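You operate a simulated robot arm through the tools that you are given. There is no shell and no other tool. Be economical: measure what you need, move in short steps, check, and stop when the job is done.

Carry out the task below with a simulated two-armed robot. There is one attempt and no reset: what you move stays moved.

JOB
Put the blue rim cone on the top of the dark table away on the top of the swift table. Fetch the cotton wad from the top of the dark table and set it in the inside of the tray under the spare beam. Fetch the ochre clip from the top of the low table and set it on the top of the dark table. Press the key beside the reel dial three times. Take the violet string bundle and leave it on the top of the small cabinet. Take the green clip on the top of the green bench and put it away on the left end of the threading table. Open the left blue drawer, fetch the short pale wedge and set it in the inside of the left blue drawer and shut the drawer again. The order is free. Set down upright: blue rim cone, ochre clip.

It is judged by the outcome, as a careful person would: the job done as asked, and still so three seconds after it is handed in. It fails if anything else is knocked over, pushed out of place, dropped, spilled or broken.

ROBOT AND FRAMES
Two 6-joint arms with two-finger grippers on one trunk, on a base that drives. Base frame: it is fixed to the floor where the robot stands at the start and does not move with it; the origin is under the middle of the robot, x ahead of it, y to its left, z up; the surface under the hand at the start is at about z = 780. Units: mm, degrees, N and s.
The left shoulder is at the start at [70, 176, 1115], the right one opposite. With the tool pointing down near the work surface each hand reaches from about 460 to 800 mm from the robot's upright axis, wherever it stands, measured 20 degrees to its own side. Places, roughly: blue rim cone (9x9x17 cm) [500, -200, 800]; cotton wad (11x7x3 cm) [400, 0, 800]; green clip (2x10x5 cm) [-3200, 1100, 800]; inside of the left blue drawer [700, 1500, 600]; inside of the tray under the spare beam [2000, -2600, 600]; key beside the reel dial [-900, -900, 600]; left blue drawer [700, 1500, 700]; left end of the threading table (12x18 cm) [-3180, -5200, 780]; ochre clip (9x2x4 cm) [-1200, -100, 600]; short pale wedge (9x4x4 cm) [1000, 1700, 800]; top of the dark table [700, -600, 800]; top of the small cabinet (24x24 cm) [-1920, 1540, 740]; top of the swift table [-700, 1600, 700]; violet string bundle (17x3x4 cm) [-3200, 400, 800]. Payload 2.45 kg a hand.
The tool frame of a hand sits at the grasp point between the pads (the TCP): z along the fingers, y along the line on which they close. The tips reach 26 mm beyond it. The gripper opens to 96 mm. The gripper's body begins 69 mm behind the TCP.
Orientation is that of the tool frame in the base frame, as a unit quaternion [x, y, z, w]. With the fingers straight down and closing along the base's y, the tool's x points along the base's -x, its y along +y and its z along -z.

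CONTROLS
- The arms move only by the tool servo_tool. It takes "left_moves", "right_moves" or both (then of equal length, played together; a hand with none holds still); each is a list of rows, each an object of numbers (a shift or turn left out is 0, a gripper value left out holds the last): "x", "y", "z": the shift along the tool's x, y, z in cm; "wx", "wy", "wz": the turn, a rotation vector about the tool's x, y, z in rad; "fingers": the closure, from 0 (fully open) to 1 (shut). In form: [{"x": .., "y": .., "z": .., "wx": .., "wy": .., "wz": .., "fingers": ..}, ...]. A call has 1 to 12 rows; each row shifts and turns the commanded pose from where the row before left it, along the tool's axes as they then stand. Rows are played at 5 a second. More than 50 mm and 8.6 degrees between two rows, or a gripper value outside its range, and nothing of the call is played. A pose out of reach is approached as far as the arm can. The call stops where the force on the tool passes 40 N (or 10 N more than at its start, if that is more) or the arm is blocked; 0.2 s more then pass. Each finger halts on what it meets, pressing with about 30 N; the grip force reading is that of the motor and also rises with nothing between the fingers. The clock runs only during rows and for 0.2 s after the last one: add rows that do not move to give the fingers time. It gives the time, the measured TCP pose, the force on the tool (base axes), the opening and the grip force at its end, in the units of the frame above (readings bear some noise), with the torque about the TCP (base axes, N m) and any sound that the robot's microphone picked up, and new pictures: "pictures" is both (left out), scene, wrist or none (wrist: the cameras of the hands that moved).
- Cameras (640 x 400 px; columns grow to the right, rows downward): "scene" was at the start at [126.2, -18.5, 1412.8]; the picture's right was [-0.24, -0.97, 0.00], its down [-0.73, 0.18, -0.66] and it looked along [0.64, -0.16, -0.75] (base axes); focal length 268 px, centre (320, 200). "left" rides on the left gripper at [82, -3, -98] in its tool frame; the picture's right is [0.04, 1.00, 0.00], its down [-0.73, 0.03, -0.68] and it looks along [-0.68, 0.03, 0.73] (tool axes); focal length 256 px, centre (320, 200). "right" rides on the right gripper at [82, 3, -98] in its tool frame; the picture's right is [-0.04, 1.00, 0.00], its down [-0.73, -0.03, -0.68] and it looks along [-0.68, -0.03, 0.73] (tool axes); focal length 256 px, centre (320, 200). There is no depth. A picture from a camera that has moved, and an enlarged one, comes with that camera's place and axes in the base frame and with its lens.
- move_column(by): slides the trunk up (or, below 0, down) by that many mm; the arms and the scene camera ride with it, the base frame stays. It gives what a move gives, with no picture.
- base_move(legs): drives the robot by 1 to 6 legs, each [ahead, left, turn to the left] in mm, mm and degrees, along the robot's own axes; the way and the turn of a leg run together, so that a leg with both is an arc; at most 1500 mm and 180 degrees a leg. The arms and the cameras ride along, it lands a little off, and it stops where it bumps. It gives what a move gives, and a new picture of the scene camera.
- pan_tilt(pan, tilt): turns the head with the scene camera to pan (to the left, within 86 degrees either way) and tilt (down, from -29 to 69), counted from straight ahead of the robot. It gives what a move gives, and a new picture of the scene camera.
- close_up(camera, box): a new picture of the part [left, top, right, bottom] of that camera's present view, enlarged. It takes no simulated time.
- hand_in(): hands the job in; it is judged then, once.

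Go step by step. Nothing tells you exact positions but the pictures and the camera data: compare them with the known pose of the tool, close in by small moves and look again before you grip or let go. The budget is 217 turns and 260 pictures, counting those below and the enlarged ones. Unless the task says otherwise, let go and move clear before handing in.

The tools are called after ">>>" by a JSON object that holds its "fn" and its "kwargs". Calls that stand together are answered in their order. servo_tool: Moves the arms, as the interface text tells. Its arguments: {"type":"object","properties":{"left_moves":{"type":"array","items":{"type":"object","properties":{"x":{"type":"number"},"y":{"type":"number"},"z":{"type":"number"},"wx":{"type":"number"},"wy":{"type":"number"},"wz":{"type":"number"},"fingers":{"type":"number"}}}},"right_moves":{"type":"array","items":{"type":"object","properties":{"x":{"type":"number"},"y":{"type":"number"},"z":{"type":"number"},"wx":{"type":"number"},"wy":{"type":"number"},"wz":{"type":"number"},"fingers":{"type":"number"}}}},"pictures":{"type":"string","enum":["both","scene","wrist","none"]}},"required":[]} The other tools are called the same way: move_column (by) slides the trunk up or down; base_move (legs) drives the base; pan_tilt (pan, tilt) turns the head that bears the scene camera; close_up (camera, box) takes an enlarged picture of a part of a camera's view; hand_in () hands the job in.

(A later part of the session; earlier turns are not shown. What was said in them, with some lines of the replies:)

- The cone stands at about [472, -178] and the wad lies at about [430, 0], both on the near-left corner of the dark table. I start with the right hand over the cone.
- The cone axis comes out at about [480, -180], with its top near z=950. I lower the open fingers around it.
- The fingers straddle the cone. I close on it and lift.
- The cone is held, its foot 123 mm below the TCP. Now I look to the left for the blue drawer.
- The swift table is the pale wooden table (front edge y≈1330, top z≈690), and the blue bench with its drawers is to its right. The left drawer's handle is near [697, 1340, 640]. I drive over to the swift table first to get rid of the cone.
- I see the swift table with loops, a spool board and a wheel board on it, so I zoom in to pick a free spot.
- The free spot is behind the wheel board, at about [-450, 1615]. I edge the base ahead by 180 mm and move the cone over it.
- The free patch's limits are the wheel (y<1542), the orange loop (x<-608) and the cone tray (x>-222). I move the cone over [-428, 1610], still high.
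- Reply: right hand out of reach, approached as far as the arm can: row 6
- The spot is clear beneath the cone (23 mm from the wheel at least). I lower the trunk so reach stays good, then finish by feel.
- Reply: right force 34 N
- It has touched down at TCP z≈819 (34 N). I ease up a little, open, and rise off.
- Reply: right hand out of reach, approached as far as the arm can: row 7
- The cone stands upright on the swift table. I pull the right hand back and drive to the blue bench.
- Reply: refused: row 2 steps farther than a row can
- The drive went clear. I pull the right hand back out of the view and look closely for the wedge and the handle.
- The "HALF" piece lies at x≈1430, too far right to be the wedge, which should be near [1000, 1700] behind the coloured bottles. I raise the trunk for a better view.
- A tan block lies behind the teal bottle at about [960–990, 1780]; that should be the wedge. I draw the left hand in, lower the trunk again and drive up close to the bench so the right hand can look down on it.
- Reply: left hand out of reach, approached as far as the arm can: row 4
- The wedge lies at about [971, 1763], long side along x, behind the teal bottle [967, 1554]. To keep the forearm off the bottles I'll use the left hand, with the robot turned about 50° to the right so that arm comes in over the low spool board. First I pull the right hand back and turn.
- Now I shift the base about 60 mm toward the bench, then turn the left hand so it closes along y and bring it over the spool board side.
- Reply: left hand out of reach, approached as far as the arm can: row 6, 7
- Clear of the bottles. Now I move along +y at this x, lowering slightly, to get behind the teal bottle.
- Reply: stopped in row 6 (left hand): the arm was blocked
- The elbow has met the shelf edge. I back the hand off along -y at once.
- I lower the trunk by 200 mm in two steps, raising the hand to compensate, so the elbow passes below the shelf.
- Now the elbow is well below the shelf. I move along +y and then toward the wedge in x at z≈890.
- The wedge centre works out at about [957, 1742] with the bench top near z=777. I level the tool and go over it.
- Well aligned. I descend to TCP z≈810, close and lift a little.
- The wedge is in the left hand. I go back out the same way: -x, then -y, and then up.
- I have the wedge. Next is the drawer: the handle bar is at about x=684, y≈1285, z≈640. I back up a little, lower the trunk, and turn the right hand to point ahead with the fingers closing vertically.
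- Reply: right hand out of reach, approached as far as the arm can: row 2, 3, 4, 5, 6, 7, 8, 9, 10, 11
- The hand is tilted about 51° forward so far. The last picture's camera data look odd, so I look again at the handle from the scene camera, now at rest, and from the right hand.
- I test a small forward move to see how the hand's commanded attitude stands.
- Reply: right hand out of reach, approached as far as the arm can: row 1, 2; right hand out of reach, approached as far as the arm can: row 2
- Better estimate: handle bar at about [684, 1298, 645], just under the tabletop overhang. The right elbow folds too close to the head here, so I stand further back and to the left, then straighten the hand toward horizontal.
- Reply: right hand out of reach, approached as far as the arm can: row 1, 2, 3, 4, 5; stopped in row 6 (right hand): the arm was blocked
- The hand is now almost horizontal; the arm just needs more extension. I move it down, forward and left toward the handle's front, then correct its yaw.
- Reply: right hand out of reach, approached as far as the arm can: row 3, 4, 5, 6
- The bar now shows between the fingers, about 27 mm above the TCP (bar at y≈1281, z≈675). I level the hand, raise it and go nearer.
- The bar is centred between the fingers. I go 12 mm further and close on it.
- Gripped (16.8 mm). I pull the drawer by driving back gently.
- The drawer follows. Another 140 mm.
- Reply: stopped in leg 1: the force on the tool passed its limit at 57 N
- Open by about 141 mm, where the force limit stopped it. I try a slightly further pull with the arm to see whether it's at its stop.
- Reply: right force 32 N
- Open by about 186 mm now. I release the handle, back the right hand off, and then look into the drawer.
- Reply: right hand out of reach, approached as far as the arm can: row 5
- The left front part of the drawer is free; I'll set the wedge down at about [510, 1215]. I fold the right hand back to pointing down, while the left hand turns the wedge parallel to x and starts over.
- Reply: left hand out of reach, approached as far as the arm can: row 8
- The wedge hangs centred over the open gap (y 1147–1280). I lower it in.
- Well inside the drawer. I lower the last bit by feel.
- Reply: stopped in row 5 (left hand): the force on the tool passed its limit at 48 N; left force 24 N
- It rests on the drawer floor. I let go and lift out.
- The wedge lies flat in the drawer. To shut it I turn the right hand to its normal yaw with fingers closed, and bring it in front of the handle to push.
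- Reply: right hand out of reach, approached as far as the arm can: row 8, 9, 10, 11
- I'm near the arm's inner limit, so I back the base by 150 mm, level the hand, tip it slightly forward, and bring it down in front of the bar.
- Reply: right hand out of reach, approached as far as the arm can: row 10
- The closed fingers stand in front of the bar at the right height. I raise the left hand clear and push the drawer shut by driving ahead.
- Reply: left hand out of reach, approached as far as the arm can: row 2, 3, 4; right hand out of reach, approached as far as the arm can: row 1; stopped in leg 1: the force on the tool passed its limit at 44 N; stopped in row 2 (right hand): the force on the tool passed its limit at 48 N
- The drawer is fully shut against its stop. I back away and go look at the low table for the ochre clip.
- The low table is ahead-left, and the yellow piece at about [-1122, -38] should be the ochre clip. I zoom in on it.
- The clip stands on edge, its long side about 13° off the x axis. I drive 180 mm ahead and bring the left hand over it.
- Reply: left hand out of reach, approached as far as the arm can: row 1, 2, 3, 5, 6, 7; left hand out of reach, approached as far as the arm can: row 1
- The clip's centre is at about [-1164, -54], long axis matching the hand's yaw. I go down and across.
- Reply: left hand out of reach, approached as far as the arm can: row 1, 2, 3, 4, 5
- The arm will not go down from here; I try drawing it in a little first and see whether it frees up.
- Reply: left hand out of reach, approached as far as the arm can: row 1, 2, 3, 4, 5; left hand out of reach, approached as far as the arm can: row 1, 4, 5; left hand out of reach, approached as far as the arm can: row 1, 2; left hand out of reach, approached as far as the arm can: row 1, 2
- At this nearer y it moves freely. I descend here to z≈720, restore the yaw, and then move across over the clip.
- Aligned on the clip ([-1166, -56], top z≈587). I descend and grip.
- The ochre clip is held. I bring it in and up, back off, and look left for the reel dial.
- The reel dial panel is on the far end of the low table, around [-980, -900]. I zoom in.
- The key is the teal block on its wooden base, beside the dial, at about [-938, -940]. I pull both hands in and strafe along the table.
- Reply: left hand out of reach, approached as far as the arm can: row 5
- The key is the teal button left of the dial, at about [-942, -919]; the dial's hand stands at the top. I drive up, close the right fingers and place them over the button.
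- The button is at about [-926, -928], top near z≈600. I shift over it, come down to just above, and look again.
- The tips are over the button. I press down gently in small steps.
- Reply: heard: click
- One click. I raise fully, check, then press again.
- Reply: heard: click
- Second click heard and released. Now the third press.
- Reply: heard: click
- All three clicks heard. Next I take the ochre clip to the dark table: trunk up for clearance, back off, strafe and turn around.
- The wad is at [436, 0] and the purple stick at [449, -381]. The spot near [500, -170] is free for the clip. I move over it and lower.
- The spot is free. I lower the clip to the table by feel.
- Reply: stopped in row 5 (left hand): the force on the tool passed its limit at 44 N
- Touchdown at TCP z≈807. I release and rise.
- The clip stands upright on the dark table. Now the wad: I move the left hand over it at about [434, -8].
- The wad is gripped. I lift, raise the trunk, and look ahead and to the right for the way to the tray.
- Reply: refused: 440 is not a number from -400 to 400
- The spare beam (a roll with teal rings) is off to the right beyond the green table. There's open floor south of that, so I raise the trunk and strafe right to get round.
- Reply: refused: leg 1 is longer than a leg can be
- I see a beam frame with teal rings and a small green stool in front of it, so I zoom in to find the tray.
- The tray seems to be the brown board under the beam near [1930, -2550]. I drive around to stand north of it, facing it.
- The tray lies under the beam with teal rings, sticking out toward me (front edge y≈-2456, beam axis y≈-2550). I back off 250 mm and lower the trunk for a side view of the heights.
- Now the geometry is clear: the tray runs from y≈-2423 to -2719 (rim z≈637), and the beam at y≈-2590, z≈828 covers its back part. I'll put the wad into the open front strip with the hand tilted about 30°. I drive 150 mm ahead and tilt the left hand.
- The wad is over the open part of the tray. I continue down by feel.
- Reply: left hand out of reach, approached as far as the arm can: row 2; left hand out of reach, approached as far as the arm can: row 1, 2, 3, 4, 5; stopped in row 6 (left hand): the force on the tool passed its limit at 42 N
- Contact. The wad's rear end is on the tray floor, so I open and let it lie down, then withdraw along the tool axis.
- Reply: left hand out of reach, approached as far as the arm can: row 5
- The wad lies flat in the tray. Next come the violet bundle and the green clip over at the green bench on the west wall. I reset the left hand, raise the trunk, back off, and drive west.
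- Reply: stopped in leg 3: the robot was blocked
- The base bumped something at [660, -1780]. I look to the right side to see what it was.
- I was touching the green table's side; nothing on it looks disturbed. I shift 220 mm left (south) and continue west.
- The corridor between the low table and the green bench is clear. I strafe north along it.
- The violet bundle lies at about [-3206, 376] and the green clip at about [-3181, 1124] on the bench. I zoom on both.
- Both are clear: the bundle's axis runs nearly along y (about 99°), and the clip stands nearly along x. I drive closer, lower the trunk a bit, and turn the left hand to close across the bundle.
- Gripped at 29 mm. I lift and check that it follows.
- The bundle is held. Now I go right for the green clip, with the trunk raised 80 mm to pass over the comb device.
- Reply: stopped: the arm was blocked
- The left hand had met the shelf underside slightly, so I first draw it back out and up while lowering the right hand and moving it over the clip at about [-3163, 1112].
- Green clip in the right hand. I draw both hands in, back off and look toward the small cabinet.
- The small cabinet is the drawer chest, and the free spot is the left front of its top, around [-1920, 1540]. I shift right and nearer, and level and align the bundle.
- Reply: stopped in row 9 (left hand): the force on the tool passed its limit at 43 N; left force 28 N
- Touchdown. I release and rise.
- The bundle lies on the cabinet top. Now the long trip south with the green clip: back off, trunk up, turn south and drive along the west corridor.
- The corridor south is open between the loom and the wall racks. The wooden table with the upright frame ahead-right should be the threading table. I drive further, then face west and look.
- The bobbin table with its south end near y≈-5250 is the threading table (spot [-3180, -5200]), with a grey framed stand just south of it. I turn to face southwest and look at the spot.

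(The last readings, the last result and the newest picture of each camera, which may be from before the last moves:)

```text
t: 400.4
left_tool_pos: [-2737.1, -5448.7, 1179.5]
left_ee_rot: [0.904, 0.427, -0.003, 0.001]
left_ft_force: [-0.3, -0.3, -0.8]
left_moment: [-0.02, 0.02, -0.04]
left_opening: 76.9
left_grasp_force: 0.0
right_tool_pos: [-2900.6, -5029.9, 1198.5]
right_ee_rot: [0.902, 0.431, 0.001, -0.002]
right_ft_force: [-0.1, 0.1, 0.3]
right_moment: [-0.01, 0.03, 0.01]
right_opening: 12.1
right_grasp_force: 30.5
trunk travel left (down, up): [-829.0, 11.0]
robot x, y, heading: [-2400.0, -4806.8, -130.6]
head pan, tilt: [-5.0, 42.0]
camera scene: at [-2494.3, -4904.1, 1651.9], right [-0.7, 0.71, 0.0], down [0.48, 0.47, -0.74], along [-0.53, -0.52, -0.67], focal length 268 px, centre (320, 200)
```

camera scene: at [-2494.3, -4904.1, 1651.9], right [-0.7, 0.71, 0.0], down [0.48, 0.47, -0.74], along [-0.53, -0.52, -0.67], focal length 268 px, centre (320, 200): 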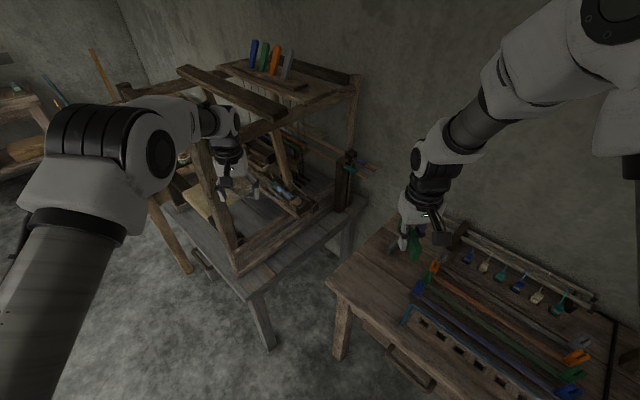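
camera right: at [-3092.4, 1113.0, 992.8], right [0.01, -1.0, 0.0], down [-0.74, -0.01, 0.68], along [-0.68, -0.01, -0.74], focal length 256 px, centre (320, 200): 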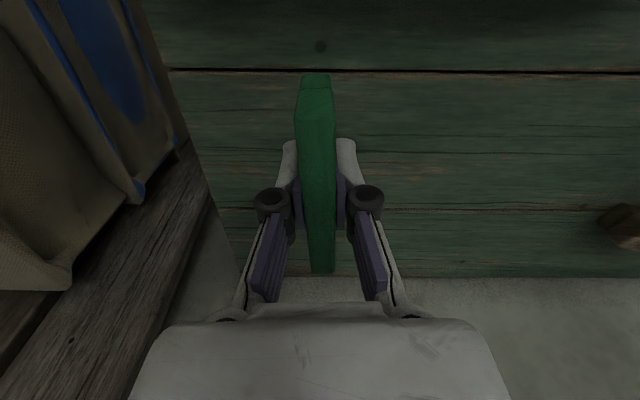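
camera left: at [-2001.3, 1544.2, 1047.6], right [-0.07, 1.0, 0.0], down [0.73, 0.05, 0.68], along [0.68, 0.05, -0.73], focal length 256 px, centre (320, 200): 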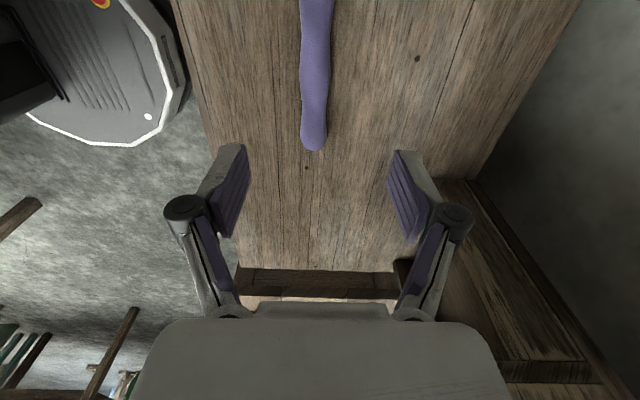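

The spot lies on the bare left end of the table. I pull the left hand in, move the base closer, and turn the clip parallel to y.

>>> {"fn": "servo_tool", "kwargs": {"left_moves": [{"x": 4}, {"x": 4}, {"x": 4}, {"x": 2}, {}, {}], "right_moves": [{"wz": -0.136}, {"wz": -0.136}, {"wz": -0.136}, {"wz": -0.136}, {"wz": -0.136}, {}], "pictures": "none"}}

>>> {"fn": "base_move", "kwargs": {"legs": [[100, -120, 0]]}}

>>> {"fn": "move_column", "kwargs": {"by": -230}}

>>> {"fn": "close_up", "kwargs": {"camera": "right", "box": [0, 0, 640, 400]}}

```text
t: 401.8
left_tool_pos: [-2647.6, -5340.5, 1177.2]
left_ee_rot: [0.904, 0.428, -0.002, 0.001]
left_ft_force: [-0.3, -0.6, 0.7]
left_moment: [0.0, 0.04, 0.03]
left_opening: 77.1
left_grasp_force: 0.1
right_tool_pos: [-2901.8, -5029.7, 1197.6]
right_ee_rot: [0.705, 0.709, 0.001, -0.001]
right_ft_force: [0.0, 0.0, -0.8]
right_moment: [-0.03, 0.0, -0.02]
right_opening: 12.0
right_grasp_force: 29.9
trunk travel left (down, up): [-829.0, 11.0]
robot x, y, heading: [-2400.4, -4811.4, -130.4]
head pan, tilt: [-5.0, 42.0]
```

```text
t: 403.2
left_tool_pos: [-2797.7, -5339.3, 1178.7]
left_ee_rot: [0.904, 0.428, -0.004, 0.001]
left_ft_force: [0.1, -0.1, 0.5]
left_moment: [0.01, 0.01, 0.01]
left_opening: 76.8
left_grasp_force: 0.0
right_tool_pos: [-3050.7, -5028.5, 1198.9]
right_ee_rot: [0.705, 0.709, 0.001, -0.003]
right_ft_force: [0.0, 1.0, -0.7]
right_moment: [0.01, -0.03, -0.04]
right_opening: 11.8
right_grasp_force: 30.0
trunk travel left (down, up): [-829.0, 11.0]
robot x, y, heading: [-2554.3, -4805.8, -130.5]
head pan, tilt: [-5.0, 42.0]
camera scene: at [-2642.4, -4903.3, 1652.2], right [-0.7, 0.71, 0.0], down [0.48, 0.47, -0.74], along [-0.53, -0.52, -0.67], focal length 268 px, centre (320, 200)
```

scene: 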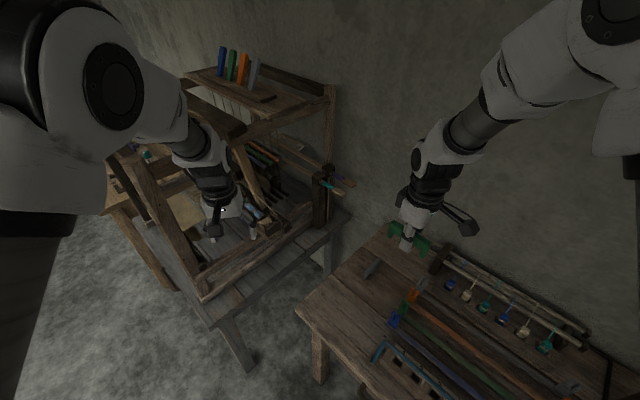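

```text
t: 405.6
left_tool_pos: [-2799.5, -5338.8, 948.0]
left_ee_rot: [0.904, 0.428, -0.003, 0.0]
left_ft_force: [0.1, 0.6, 0.0]
left_moment: [-0.02, 0.01, 0.02]
left_opening: 76.8
left_grasp_force: 0.2
right_tool_pos: [-3053.8, -5028.2, 967.4]
right_ee_rot: [0.705, 0.709, 0.001, -0.002]
right_ft_force: [0.2, 0.2, -0.8]
right_moment: [0.02, 0.02, 0.04]
right_opening: 11.9
right_grasp_force: 29.9
trunk travel left (down, up): [-599.0, 241.0]
robot x, y, heading: [-2550.2, -4804.2, -130.5]
head pan, tilt: [-5.0, 42.0]
```

```text
1.00 times, centred on (320, 200) of right (not enlarged: the box is as wide or as high as the picture)
camera zoom: at [-3050.9, -4947.3, 1065.8], right [1.0, -0.04, 0.0], down [-0.03, -0.74, 0.68], along [-0.02, -0.68, -0.74], focal length 256 px, centre (320, 200)
```

zoom: 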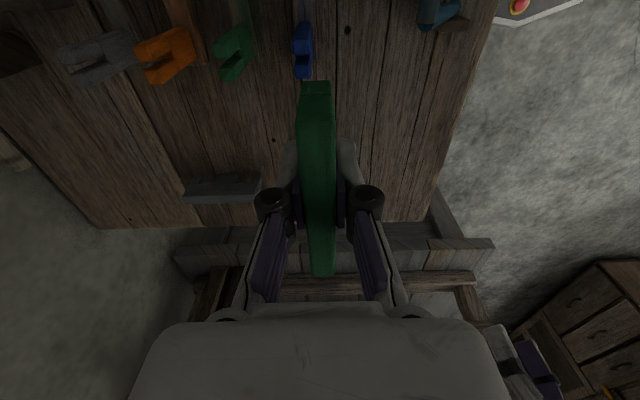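

There's a grey bar on the table's end near the spot. I zoom in to see what it is.

>>> {"fn": "close_up", "kwargs": {"camera": "right", "box": [80, 100, 320, 250]}}

>>> {"fn": "close_up", "kwargs": {"camera": "scene", "box": [290, 200, 450, 300]}}

```text
2.67 times, centred on (200, 175) of right
camera zoom: at [-3050.9, -4947.3, 1065.8], right [1.0, -0.04, 0.0], down [-0.03, -0.74, 0.68], along [-0.02, -0.68, -0.74], focal length 683 px, centre (640, 267)
```

zoom: 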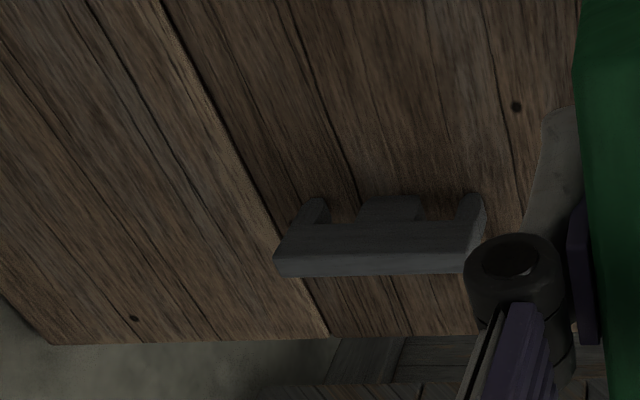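

```text
4.00 times, centred on (370, 250) of scene
camera zoom: at [-2645.8, -4903.3, 1422.0], right [-0.7, 0.71, 0.0], down [0.48, 0.47, -0.74], along [-0.53, -0.52, -0.67], focal length 1071 px, centre (120, 0)
```

zoom: 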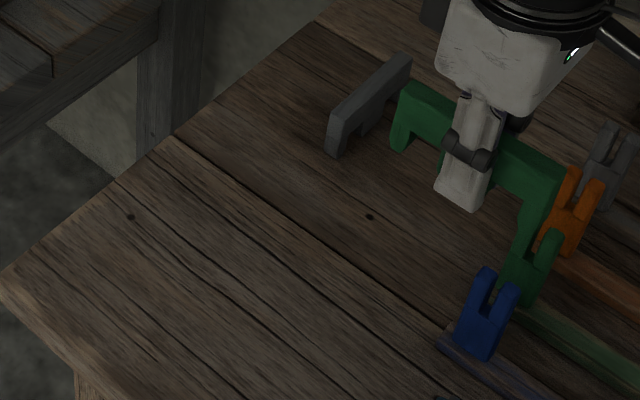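

It's a grey clip of the same kind already standing at y≈-5158 along x. I'll set the green one parallel to it at about [-3180, -5217], leaving a gap. I turn the hand so the clip is along x and move over.

>>> {"fn": "servo_tool", "kwargs": {"right_moves": [{"wz": 0.143}, {"wz": 0.143}, {"wz": 0.143}, {"wz": 0.143}, {"wz": 0.143}, {"wz": 0.143}, {"wz": 0.143}, {"wz": 0.143}, {"wz": 0.143}, {"wz": 0.143}, {"wz": 0.14}, {}], "pictures": "none"}}

>>> {"fn": "servo_tool", "kwargs": {"right_moves": [{"x": -2.5, "y": 3.8}, {"x": -2.5, "y": 3.8}, {"x": -2.5, "y": 3.8}, {"x": -2.5, "y": 3.8}, {"x": -2.6, "y": 3.7}, {"z": 3}, {}], "pictures": "both"}}

```text
t: 408.2
left_tool_pos: [-2799.0, -5338.7, 946.8]
left_ee_rot: [0.904, 0.428, -0.003, 0.0]
left_ft_force: [-0.6, 0.0, 0.6]
left_moment: [-0.03, 0.02, -0.04]
left_opening: 76.8
left_grasp_force: 0.1
right_tool_pos: [-3053.0, -5027.7, 967.9]
right_ee_rot: [1.0, 0.003, 0.0, -0.001]
right_ft_force: [-0.4, 0.9, -0.8]
right_moment: [-0.01, 0.0, 0.0]
right_opening: 12.1
right_grasp_force: 29.5
trunk travel left (down, up): [-599.0, 241.0]
robot x, y, heading: [-2552.7, -4807.5, -130.7]
head pan, tilt: [-5.0, 42.0]
```

```text
t: 409.8
left_tool_pos: [-2798.9, -5338.0, 947.4]
left_ee_rot: [0.904, 0.428, -0.003, 0.001]
left_ft_force: [-0.6, 0.8, 0.1]
left_moment: [0.04, 0.0, 0.0]
left_opening: 76.8
left_grasp_force: 0.0
right_tool_pos: [-3176.1, -5218.0, 934.2]
right_ee_rot: [1.0, 0.003, 0.001, -0.002]
right_ft_force: [-0.1, 0.3, -0.7]
right_moment: [0.01, 0.04, 0.04]
right_opening: 11.8
right_grasp_force: 29.8
trunk travel left (down, up): [-599.0, 241.0]
robot x, y, heading: [-2551.7, -4808.4, -130.7]
head pan, tilt: [-5.0, 42.0]
camera scene: at [-2645.7, -4903.4, 1421.9], right [-0.7, 0.71, 0.0], down [0.48, 0.47, -0.74], along [-0.53, -0.52, -0.67], focal length 268 px, centre (320, 200)
camera right: at [-3095.1, -5221.0, 1032.4], right [-0.03, -1.0, 0.0], down [-0.73, 0.02, 0.68], along [-0.68, 0.03, -0.73], focal length 256 px, centre (320, 200)
```

scene: 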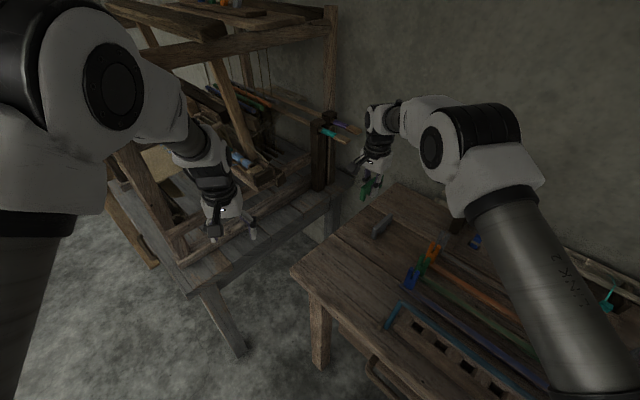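
right: 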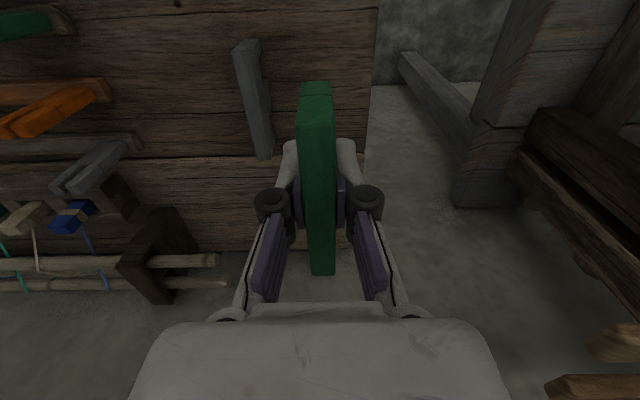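

Placement is good: 55 mm from the grey clip, 47 mm from the edge. I lower by feel.

>>> {"fn": "servo_tool", "kwargs": {"right_moves": [{"z": 4}, {"z": 4}, {"z": 2}, {"z": 0.6}, {"z": 0.5}, {"z": 0.5}, {"z": 0.4}, {"z": 0.4}, {}], "pictures": "wrist"}}

```text
t: 411.8
left_tool_pos: [-2799.3, -5338.4, 948.3]
left_ee_rot: [0.904, 0.428, -0.003, 0.002]
left_ft_force: [0.1, 0.1, -0.4]
left_moment: [0.0, 0.02, 0.01]
left_opening: 77.0
left_grasp_force: 0.1
right_tool_pos: [-3177.3, -5216.8, 812.2]
right_ee_rot: [1.0, 0.003, 0.0, -0.001]
right_ft_force: [0.1, -1.0, -0.1]
right_moment: [-0.03, -0.01, -0.01]
right_opening: 12.1
right_grasp_force: 30.2
trunk travel left (down, up): [-599.0, 241.0]
robot x, y, heading: [-2555.9, -4809.6, -130.5]
head pan, tilt: [-5.0, 42.0]
camera right: at [-3096.5, -5220.8, 909.9], right [-0.03, -1.0, 0.0], down [-0.73, 0.02, 0.68], along [-0.68, 0.03, -0.73], focal length 256 px, centre (320, 200)
```

right: 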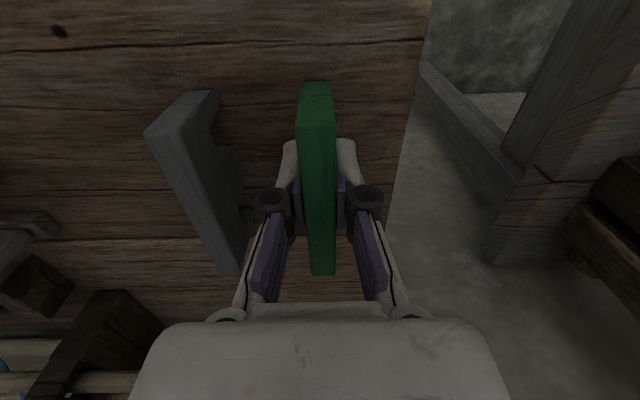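

>>> {"fn": "servo_tool", "kwargs": {"right_moves": [{"z": 0.4}, {"z": 0.4}, {"z": 0.4}, {"z": 0.4}, {"z": 0.4}, {"z": 0.4}, {}], "pictures": "none"}}

```text
t: 412.9
left_tool_pos: [-2797.6, -5337.3, 949.9]
left_ee_rot: [0.904, 0.428, -0.003, 0.002]
left_ft_force: [0.6, -0.4, -0.3]
left_moment: [-0.02, -0.01, -0.01]
left_opening: 76.9
left_grasp_force: 0.1
right_tool_pos: [-3180.2, -5218.5, 805.9]
right_ee_rot: [1.0, 0.003, -0.004, 0.005]
right_ft_force: [5.9, 5.4, 19.6]
right_moment: [0.25, -0.45, 0.01]
right_opening: 12.0
right_grasp_force: 30.1
trunk travel left (down, up): [-599.0, 241.0]
robot x, y, heading: [-2553.5, -4807.7, -130.6]
head pan, tilt: [-5.0, 42.0]
stopped in row 5 (right hand): the force on the tool passed its limit at 44 N (the readings are from after the stop); the commanded pose is now the measured one
```

Touchdown. I open only partly (grey clip nearby) and rise straight up.

>>> {"fn": "servo_tool", "kwargs": {"right_moves": [{"z": -0.1}, {"fingers": 0.8}, {"fingers": 0.65}, {}, {"z": -2}, {"z": -4}, {"z": -4}, {"z": -4}, {"z": -4}, {}], "pictures": "both"}}

```text
t: 415.1
left_tool_pos: [-2800.5, -5339.8, 948.5]
left_ee_rot: [0.904, 0.428, -0.001, 0.0]
left_ft_force: [-0.2, -0.3, 1.2]
left_moment: [-0.01, -0.02, 0.04]
left_opening: 76.9
left_grasp_force: 0.0
right_tool_pos: [-3181.9, -5221.6, 984.2]
right_ee_rot: [1.0, 0.002, -0.003, 0.002]
right_ft_force: [0.1, -0.6, -0.2]
right_moment: [-0.02, 0.02, -0.01]
right_opening: 33.6
right_grasp_force: 0.0
trunk travel left (down, up): [-599.0, 241.0]
robot x, y, heading: [-2552.2, -4809.2, -130.4]
head pan, tilt: [-5.0, 42.0]
camera scene: at [-2646.5, -4903.9, 1421.8], right [-0.7, 0.71, 0.0], down [0.48, 0.47, -0.74], along [-0.53, -0.52, -0.67], focal length 268 px, centre (320, 200)
camera right: at [-3101.3, -5224.1, 1080.8], right [-0.03, -1.0, 0.0], down [-0.73, 0.03, 0.68], along [-0.68, 0.02, -0.73], focal length 256 px, centre (320, 200)
```

scene: 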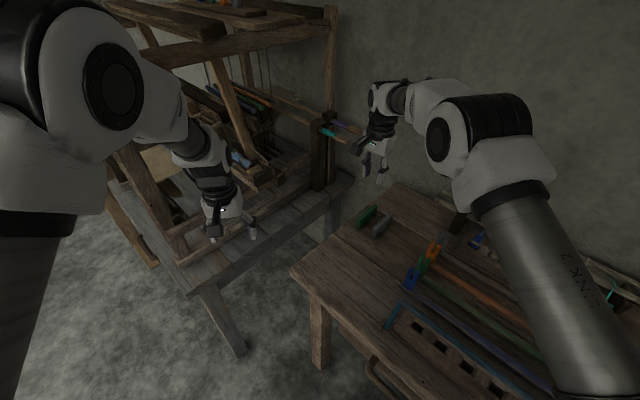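
right: 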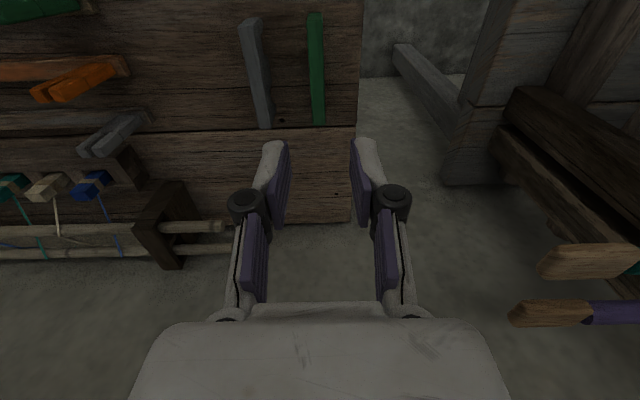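

The green clip stands on the threading table's left end and everything is placed. Before handing in, I drive back north to check the drawer and the rest once more.

>>> {"fn": "servo_tool", "kwargs": {"right_moves": [{"x": 3, "y": -3.5, "z": -2}, {"x": 3, "y": -3.5, "z": -2}, {"x": 3, "y": -3.5}, {"x": 3, "y": -3.5}, {}], "pictures": "none"}}

>>> {"fn": "move_column", "kwargs": {"by": 230}}

>>> {"fn": "base_move", "kwargs": {"legs": [[-100, 120, 0], [0, 0, 44], [-1300, 250, 0], [-1430, 250, 0]]}}

```text
refused: row 1 steps farther than a row can; nothing moved
```

```text
t: 417.5
left_tool_pos: [-2799.1, -5338.8, 1177.8]
left_ee_rot: [0.904, 0.428, -0.002, 0.002]
left_ft_force: [1.0, 0.3, 0.0]
left_moment: [0.01, 0.01, 0.0]
left_opening: 76.8
left_grasp_force: 0.0
right_tool_pos: [-3183.8, -5220.9, 1213.6]
right_ee_rot: [1.0, 0.002, -0.002, 0.002]
right_ft_force: [-0.3, 0.2, -0.7]
right_moment: [0.02, -0.01, 0.01]
right_opening: 33.6
right_grasp_force: 0.0
trunk travel left (down, up): [-829.0, 11.0]
robot x, y, heading: [-2551.5, -4804.1, -130.4]
head pan, tilt: [-5.0, 42.0]
```

```text
t: 420.4
left_tool_pos: [-2305.0, -5390.3, 1177.8]
left_ee_rot: [0.74, 0.673, -0.001, 0.001]
left_ft_force: [0.8, -0.8, -0.3]
left_moment: [0.03, 0.01, 0.02]
left_opening: 76.8
left_grasp_force: 0.1
right_tool_pos: [-2694.0, -5498.8, 1213.4]
right_ee_rot: [0.958, 0.288, -0.002, -0.004]
right_ft_force: [0.4, 11.9, 4.6]
right_moment: [-1.53, 0.15, 0.01]
right_opening: 33.7
right_grasp_force: 0.0
trunk travel left (down, up): [-829.0, 11.0]
robot x, y, heading: [-2399.5, -4807.4, -96.5]
head pan, tilt: [-5.0, 42.0]
stopped in leg 2: the force on the tool passed its limit at 131 N (the readings are from after the stop); the commanded pose is now the measured one
camera scene: at [-2420.6, -4940.9, 1651.9], right [-0.98, 0.2, 0.0], down [0.14, 0.66, -0.74], along [-0.15, -0.73, -0.67], focal length 268 px, centre (320, 200)
```

scene: 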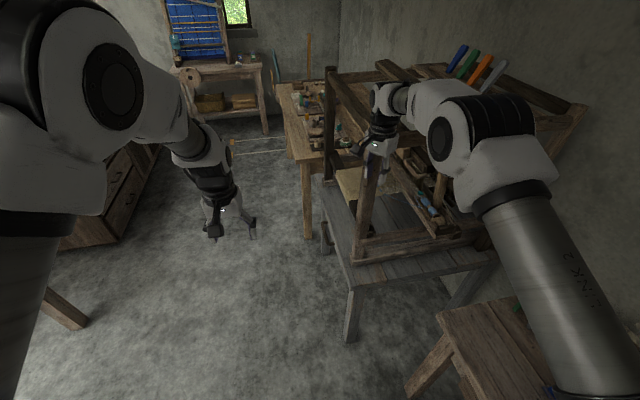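

The right hand, still extended, touched an upright of the grey stand. I turn back at once, retract the hand and look at the stand.

>>> {"fn": "base_move", "kwargs": {"legs": [[0, 0, -20]]}}

>>> {"fn": "close_up", "kwargs": {"camera": "scene", "box": [160, 20, 500, 320]}}

```text
t: 421.9
left_tool_pos: [-2507.9, -5386.6, 1178.0]
left_ee_rot: [0.845, 0.534, -0.002, 0.0]
left_ft_force: [-0.2, 0.5, -0.1]
left_moment: [0.01, 0.02, -0.02]
left_opening: 76.8
left_grasp_force: 0.1
right_tool_pos: [-2911.4, -5359.2, 1211.5]
right_ee_rot: [0.993, 0.12, 0.0, -0.005]
right_ft_force: [-0.9, -0.1, -0.5]
right_moment: [0.02, 0.04, 0.02]
right_opening: 33.5
right_grasp_force: 0.0
trunk travel left (down, up): [-829.0, 11.0]
robot x, y, heading: [-2395.7, -4807.1, -116.4]
head pan, tilt: [-5.0, 42.0]
camera scene: at [-2463.6, -4926.8, 1651.9], right [-0.85, 0.52, 0.0], down [0.35, 0.57, -0.74], along [-0.39, -0.63, -0.67], focal length 268 px, centre (320, 200)
```

scene: 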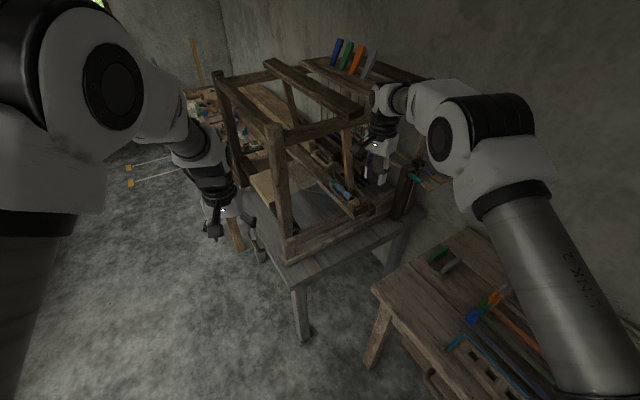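

```text
1.33 times, centred on (330, 170) of scene
camera zoom: at [-2463.6, -4926.8, 1651.9], right [-0.85, 0.52, 0.0], down [0.35, 0.57, -0.74], along [-0.39, -0.63, -0.67], focal length 357 px, centre (307, 240)
```

zoom: 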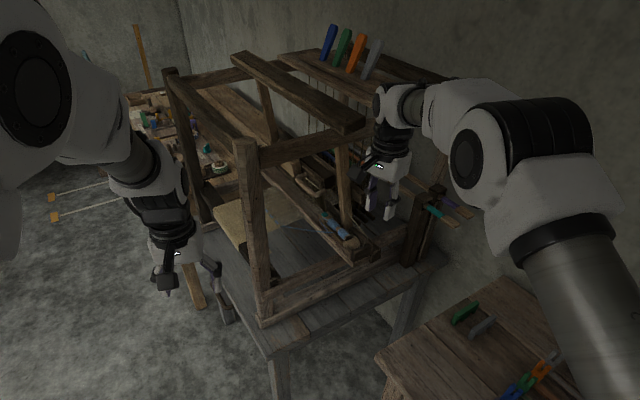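

The stand and frame are where they were (post foot still computes to the same place). I retract and realign the right hand, then continue.

>>> {"fn": "servo_tool", "kwargs": {"right_moves": [{"x": 3.4, "y": -2.2}, {"x": 3.4, "y": -2.2}, {"x": 3.4, "y": -2.2}, {"x": 3.4, "y": -2.2}, {"wz": -0.143}, {"wz": -0.143}, {"wz": -0.143}, {"wz": -0.143}, {"wz": -0.143}, {"wz": -0.143}, {}], "pictures": "none"}}

```text
t: 424.3
left_tool_pos: [-2507.6, -5386.1, 1176.5]
left_ee_rot: [0.845, 0.534, -0.002, 0.001]
left_ft_force: [-0.7, 0.0, 0.1]
left_moment: [0.01, 0.0, 0.03]
left_opening: 76.7
left_grasp_force: 0.1
right_tool_pos: [-2799.9, -5240.1, 1213.2]
right_ee_rot: [0.853, 0.522, 0.001, -0.003]
right_ft_force: [0.1, 0.2, -0.3]
right_moment: [-0.02, -0.01, -0.07]
right_opening: 33.6
right_grasp_force: 0.1
trunk travel left (down, up): [-829.0, 11.0]
robot x, y, heading: [-2394.1, -4808.0, -116.5]
head pan, tilt: [-5.0, 42.0]
```

>>> {"fn": "base_move", "kwargs": {"legs": [[-537, -268, 0], [0, 0, 30], [-1070, 238, 0], [-1070, 238, 0], [-1300, -6, 0], [-1300, -6, 0]]}}

```text
t: 452.2
left_tool_pos: [-2167.6, 68.4, 1177.0]
left_ee_rot: [0.668, 0.744, -0.001, 0.001]
left_ft_force: [-0.2, 0.5, 0.1]
left_moment: [0.0, 0.02, 0.02]
left_opening: 76.6
left_grasp_force: 0.1
right_tool_pos: [-2491.0, 39.5, 1212.2]
right_ee_rot: [0.68, 0.733, 0.001, -0.004]
right_ft_force: [0.7, -0.1, 0.7]
right_moment: [0.0, 0.04, 0.0]
right_opening: 33.7
right_grasp_force: 0.1
trunk travel left (down, up): [-829.0, 11.0]
robot x, y, heading: [-2374.2, 619.4, -85.1]
head pan, tilt: [-5.0, 42.0]
camera scene: at [-2368.6, 483.3, 1651.8], right [-1.0, 0.0, 0.0], down [0.0, 0.67, -0.74], along [0.0, -0.74, -0.67], focal length 268 px, centre (320, 200)
```

scene: 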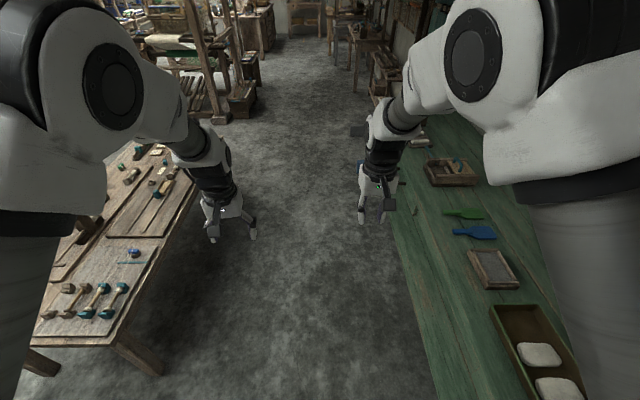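

>>> {"fn": "base_move", "kwargs": {"legs": [[0, 450, 0], [0, 0, 175], [0, -1200, 0], [0, -1200, 0]]}}

>>> {"fn": "pan_tilt", "kwargs": {"pan": 0, "tilt": 42}}

```text
t: 473.2
left_tool_pos: [311.8, 1114.1, 1176.4]
left_ee_rot: [-0.701, 0.713, 0.002, 0.001]
left_ft_force: [-0.6, -0.8, 0.6]
left_moment: [0.0, -0.03, -0.01]
left_opening: 77.0
left_grasp_force: 0.1
right_tool_pos: [638.5, 1102.8, 1213.4]
right_ee_rot: [-0.689, 0.724, -0.004, -0.001]
right_ft_force: [-0.4, -0.3, -0.5]
right_moment: [-0.04, 0.02, 0.01]
right_opening: 33.7
right_grasp_force: 0.1
trunk travel left (down, up): [-829.0, 11.0]
robot x, y, heading: [449.7, 543.7, 87.8]
head pan, tilt: [-5.0, 42.0]
camera scene: at [461.9, 677.2, 1651.9], right [0.99, -0.13, 0.0], down [-0.08, -0.66, -0.74], along [0.09, 0.74, -0.67], focal length 268 px, centre (320, 200)
```

scene: 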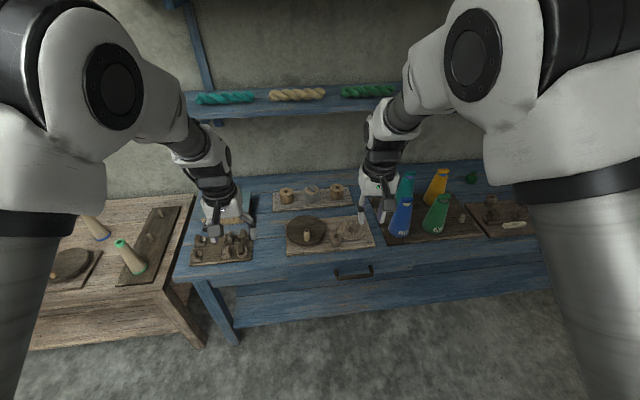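

```text
t: 473.9
left_tool_pos: [313.2, 1114.2, 1177.5]
left_ee_rot: [-0.701, 0.713, 0.0, 0.001]
left_ft_force: [-0.6, -0.2, -0.8]
left_moment: [0.0, 0.03, 0.01]
left_opening: 76.8
left_grasp_force: 0.1
right_tool_pos: [638.9, 1102.9, 1213.0]
right_ee_rot: [-0.69, 0.724, -0.004, 0.0]
right_ft_force: [-0.6, -0.4, 0.3]
right_moment: [0.01, 0.03, 0.0]
right_opening: 33.7
right_grasp_force: 0.0
trunk travel left (down, up): [-829.0, 11.0]
robot x, y, heading: [450.4, 541.8, 87.8]
head pan, tilt: [0.0, 42.0]
camera scene: at [455.3, 677.8, 1651.9], right [1.0, -0.04, 0.0], down [-0.03, -0.67, -0.74], along [0.03, 0.74, -0.67], focal length 268 px, centre (320, 200)
```

scene: 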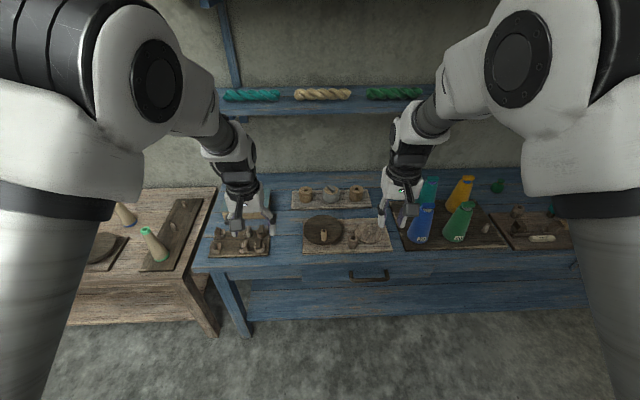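

>>> {"fn": "close_up", "kwargs": {"camera": "scene", "box": [260, 230, 460, 330]}}

>>> {"fn": "close_up", "kwargs": {"camera": "scene", "box": [60, 180, 260, 300]}}

```text
3.20 times, centred on (360, 280) of scene
camera zoom: at [455.3, 677.8, 1651.9], right [1.0, -0.04, 0.0], down [-0.03, -0.67, -0.74], along [0.03, 0.74, -0.67], focal length 856 px, centre (192, -56)
```

zoom: 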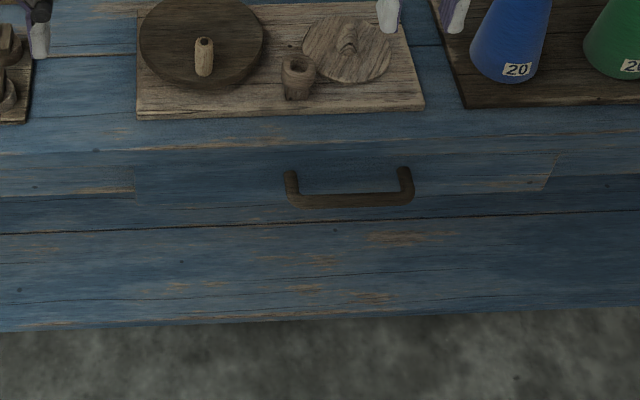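

```text
3.20 times, centred on (160, 240) of scene
camera zoom: at [455.3, 677.8, 1651.9], right [1.0, -0.04, 0.0], down [-0.03, -0.67, -0.74], along [0.03, 0.74, -0.67], focal length 856 px, centre (832, 72)
```

zoom: 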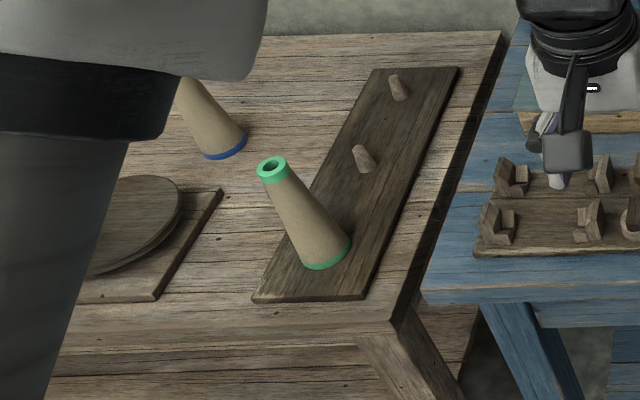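

The drawer is shut, the cone stands upright, and every item is in place with both hands clear and empty. I hand in.

>>> {"fn": "hand_in", "kwargs": {}}

```text
The job is handed in.
```

I handed the job in with all seven tasks done and both hands empty and clear.

- **Blue rim cone:** it stands upright on the swift table. I saw it still standing on the last look.
- **Cotton wad:** it lies flat in the open front part of the tray under the spare beam.
- **Ochre clip:** it stands upright on the dark table.
- **Key beside the reel dial:** I pressed it three times and heard a click each time. The dial's hand did not move.
- **Violet string bundle:** it is on the left front of the small cabinet's top.
- **Green clip:** it is on the left end of the threading table, next to a grey clip that was already there.
- **Short pale wedge:** it is in the left blue drawer. I pushed the drawer to its stop, and it looked shut on the last look, though a gap of a few millimetres would be hard to see.

**Bumps on the way:**
- The left elbow pressed on the shelf above the blue bench.
- The left arm was briefly blocked under the green bench's shelf.
- The base touched the side of the green table.
- The right hand hit a post of the frame on the grey stand south of the threading table, at about 131 N.

I saw nothing moved or knocked over. I re-measured the frame post after the hit and its position was unchanged within a few millimetres.
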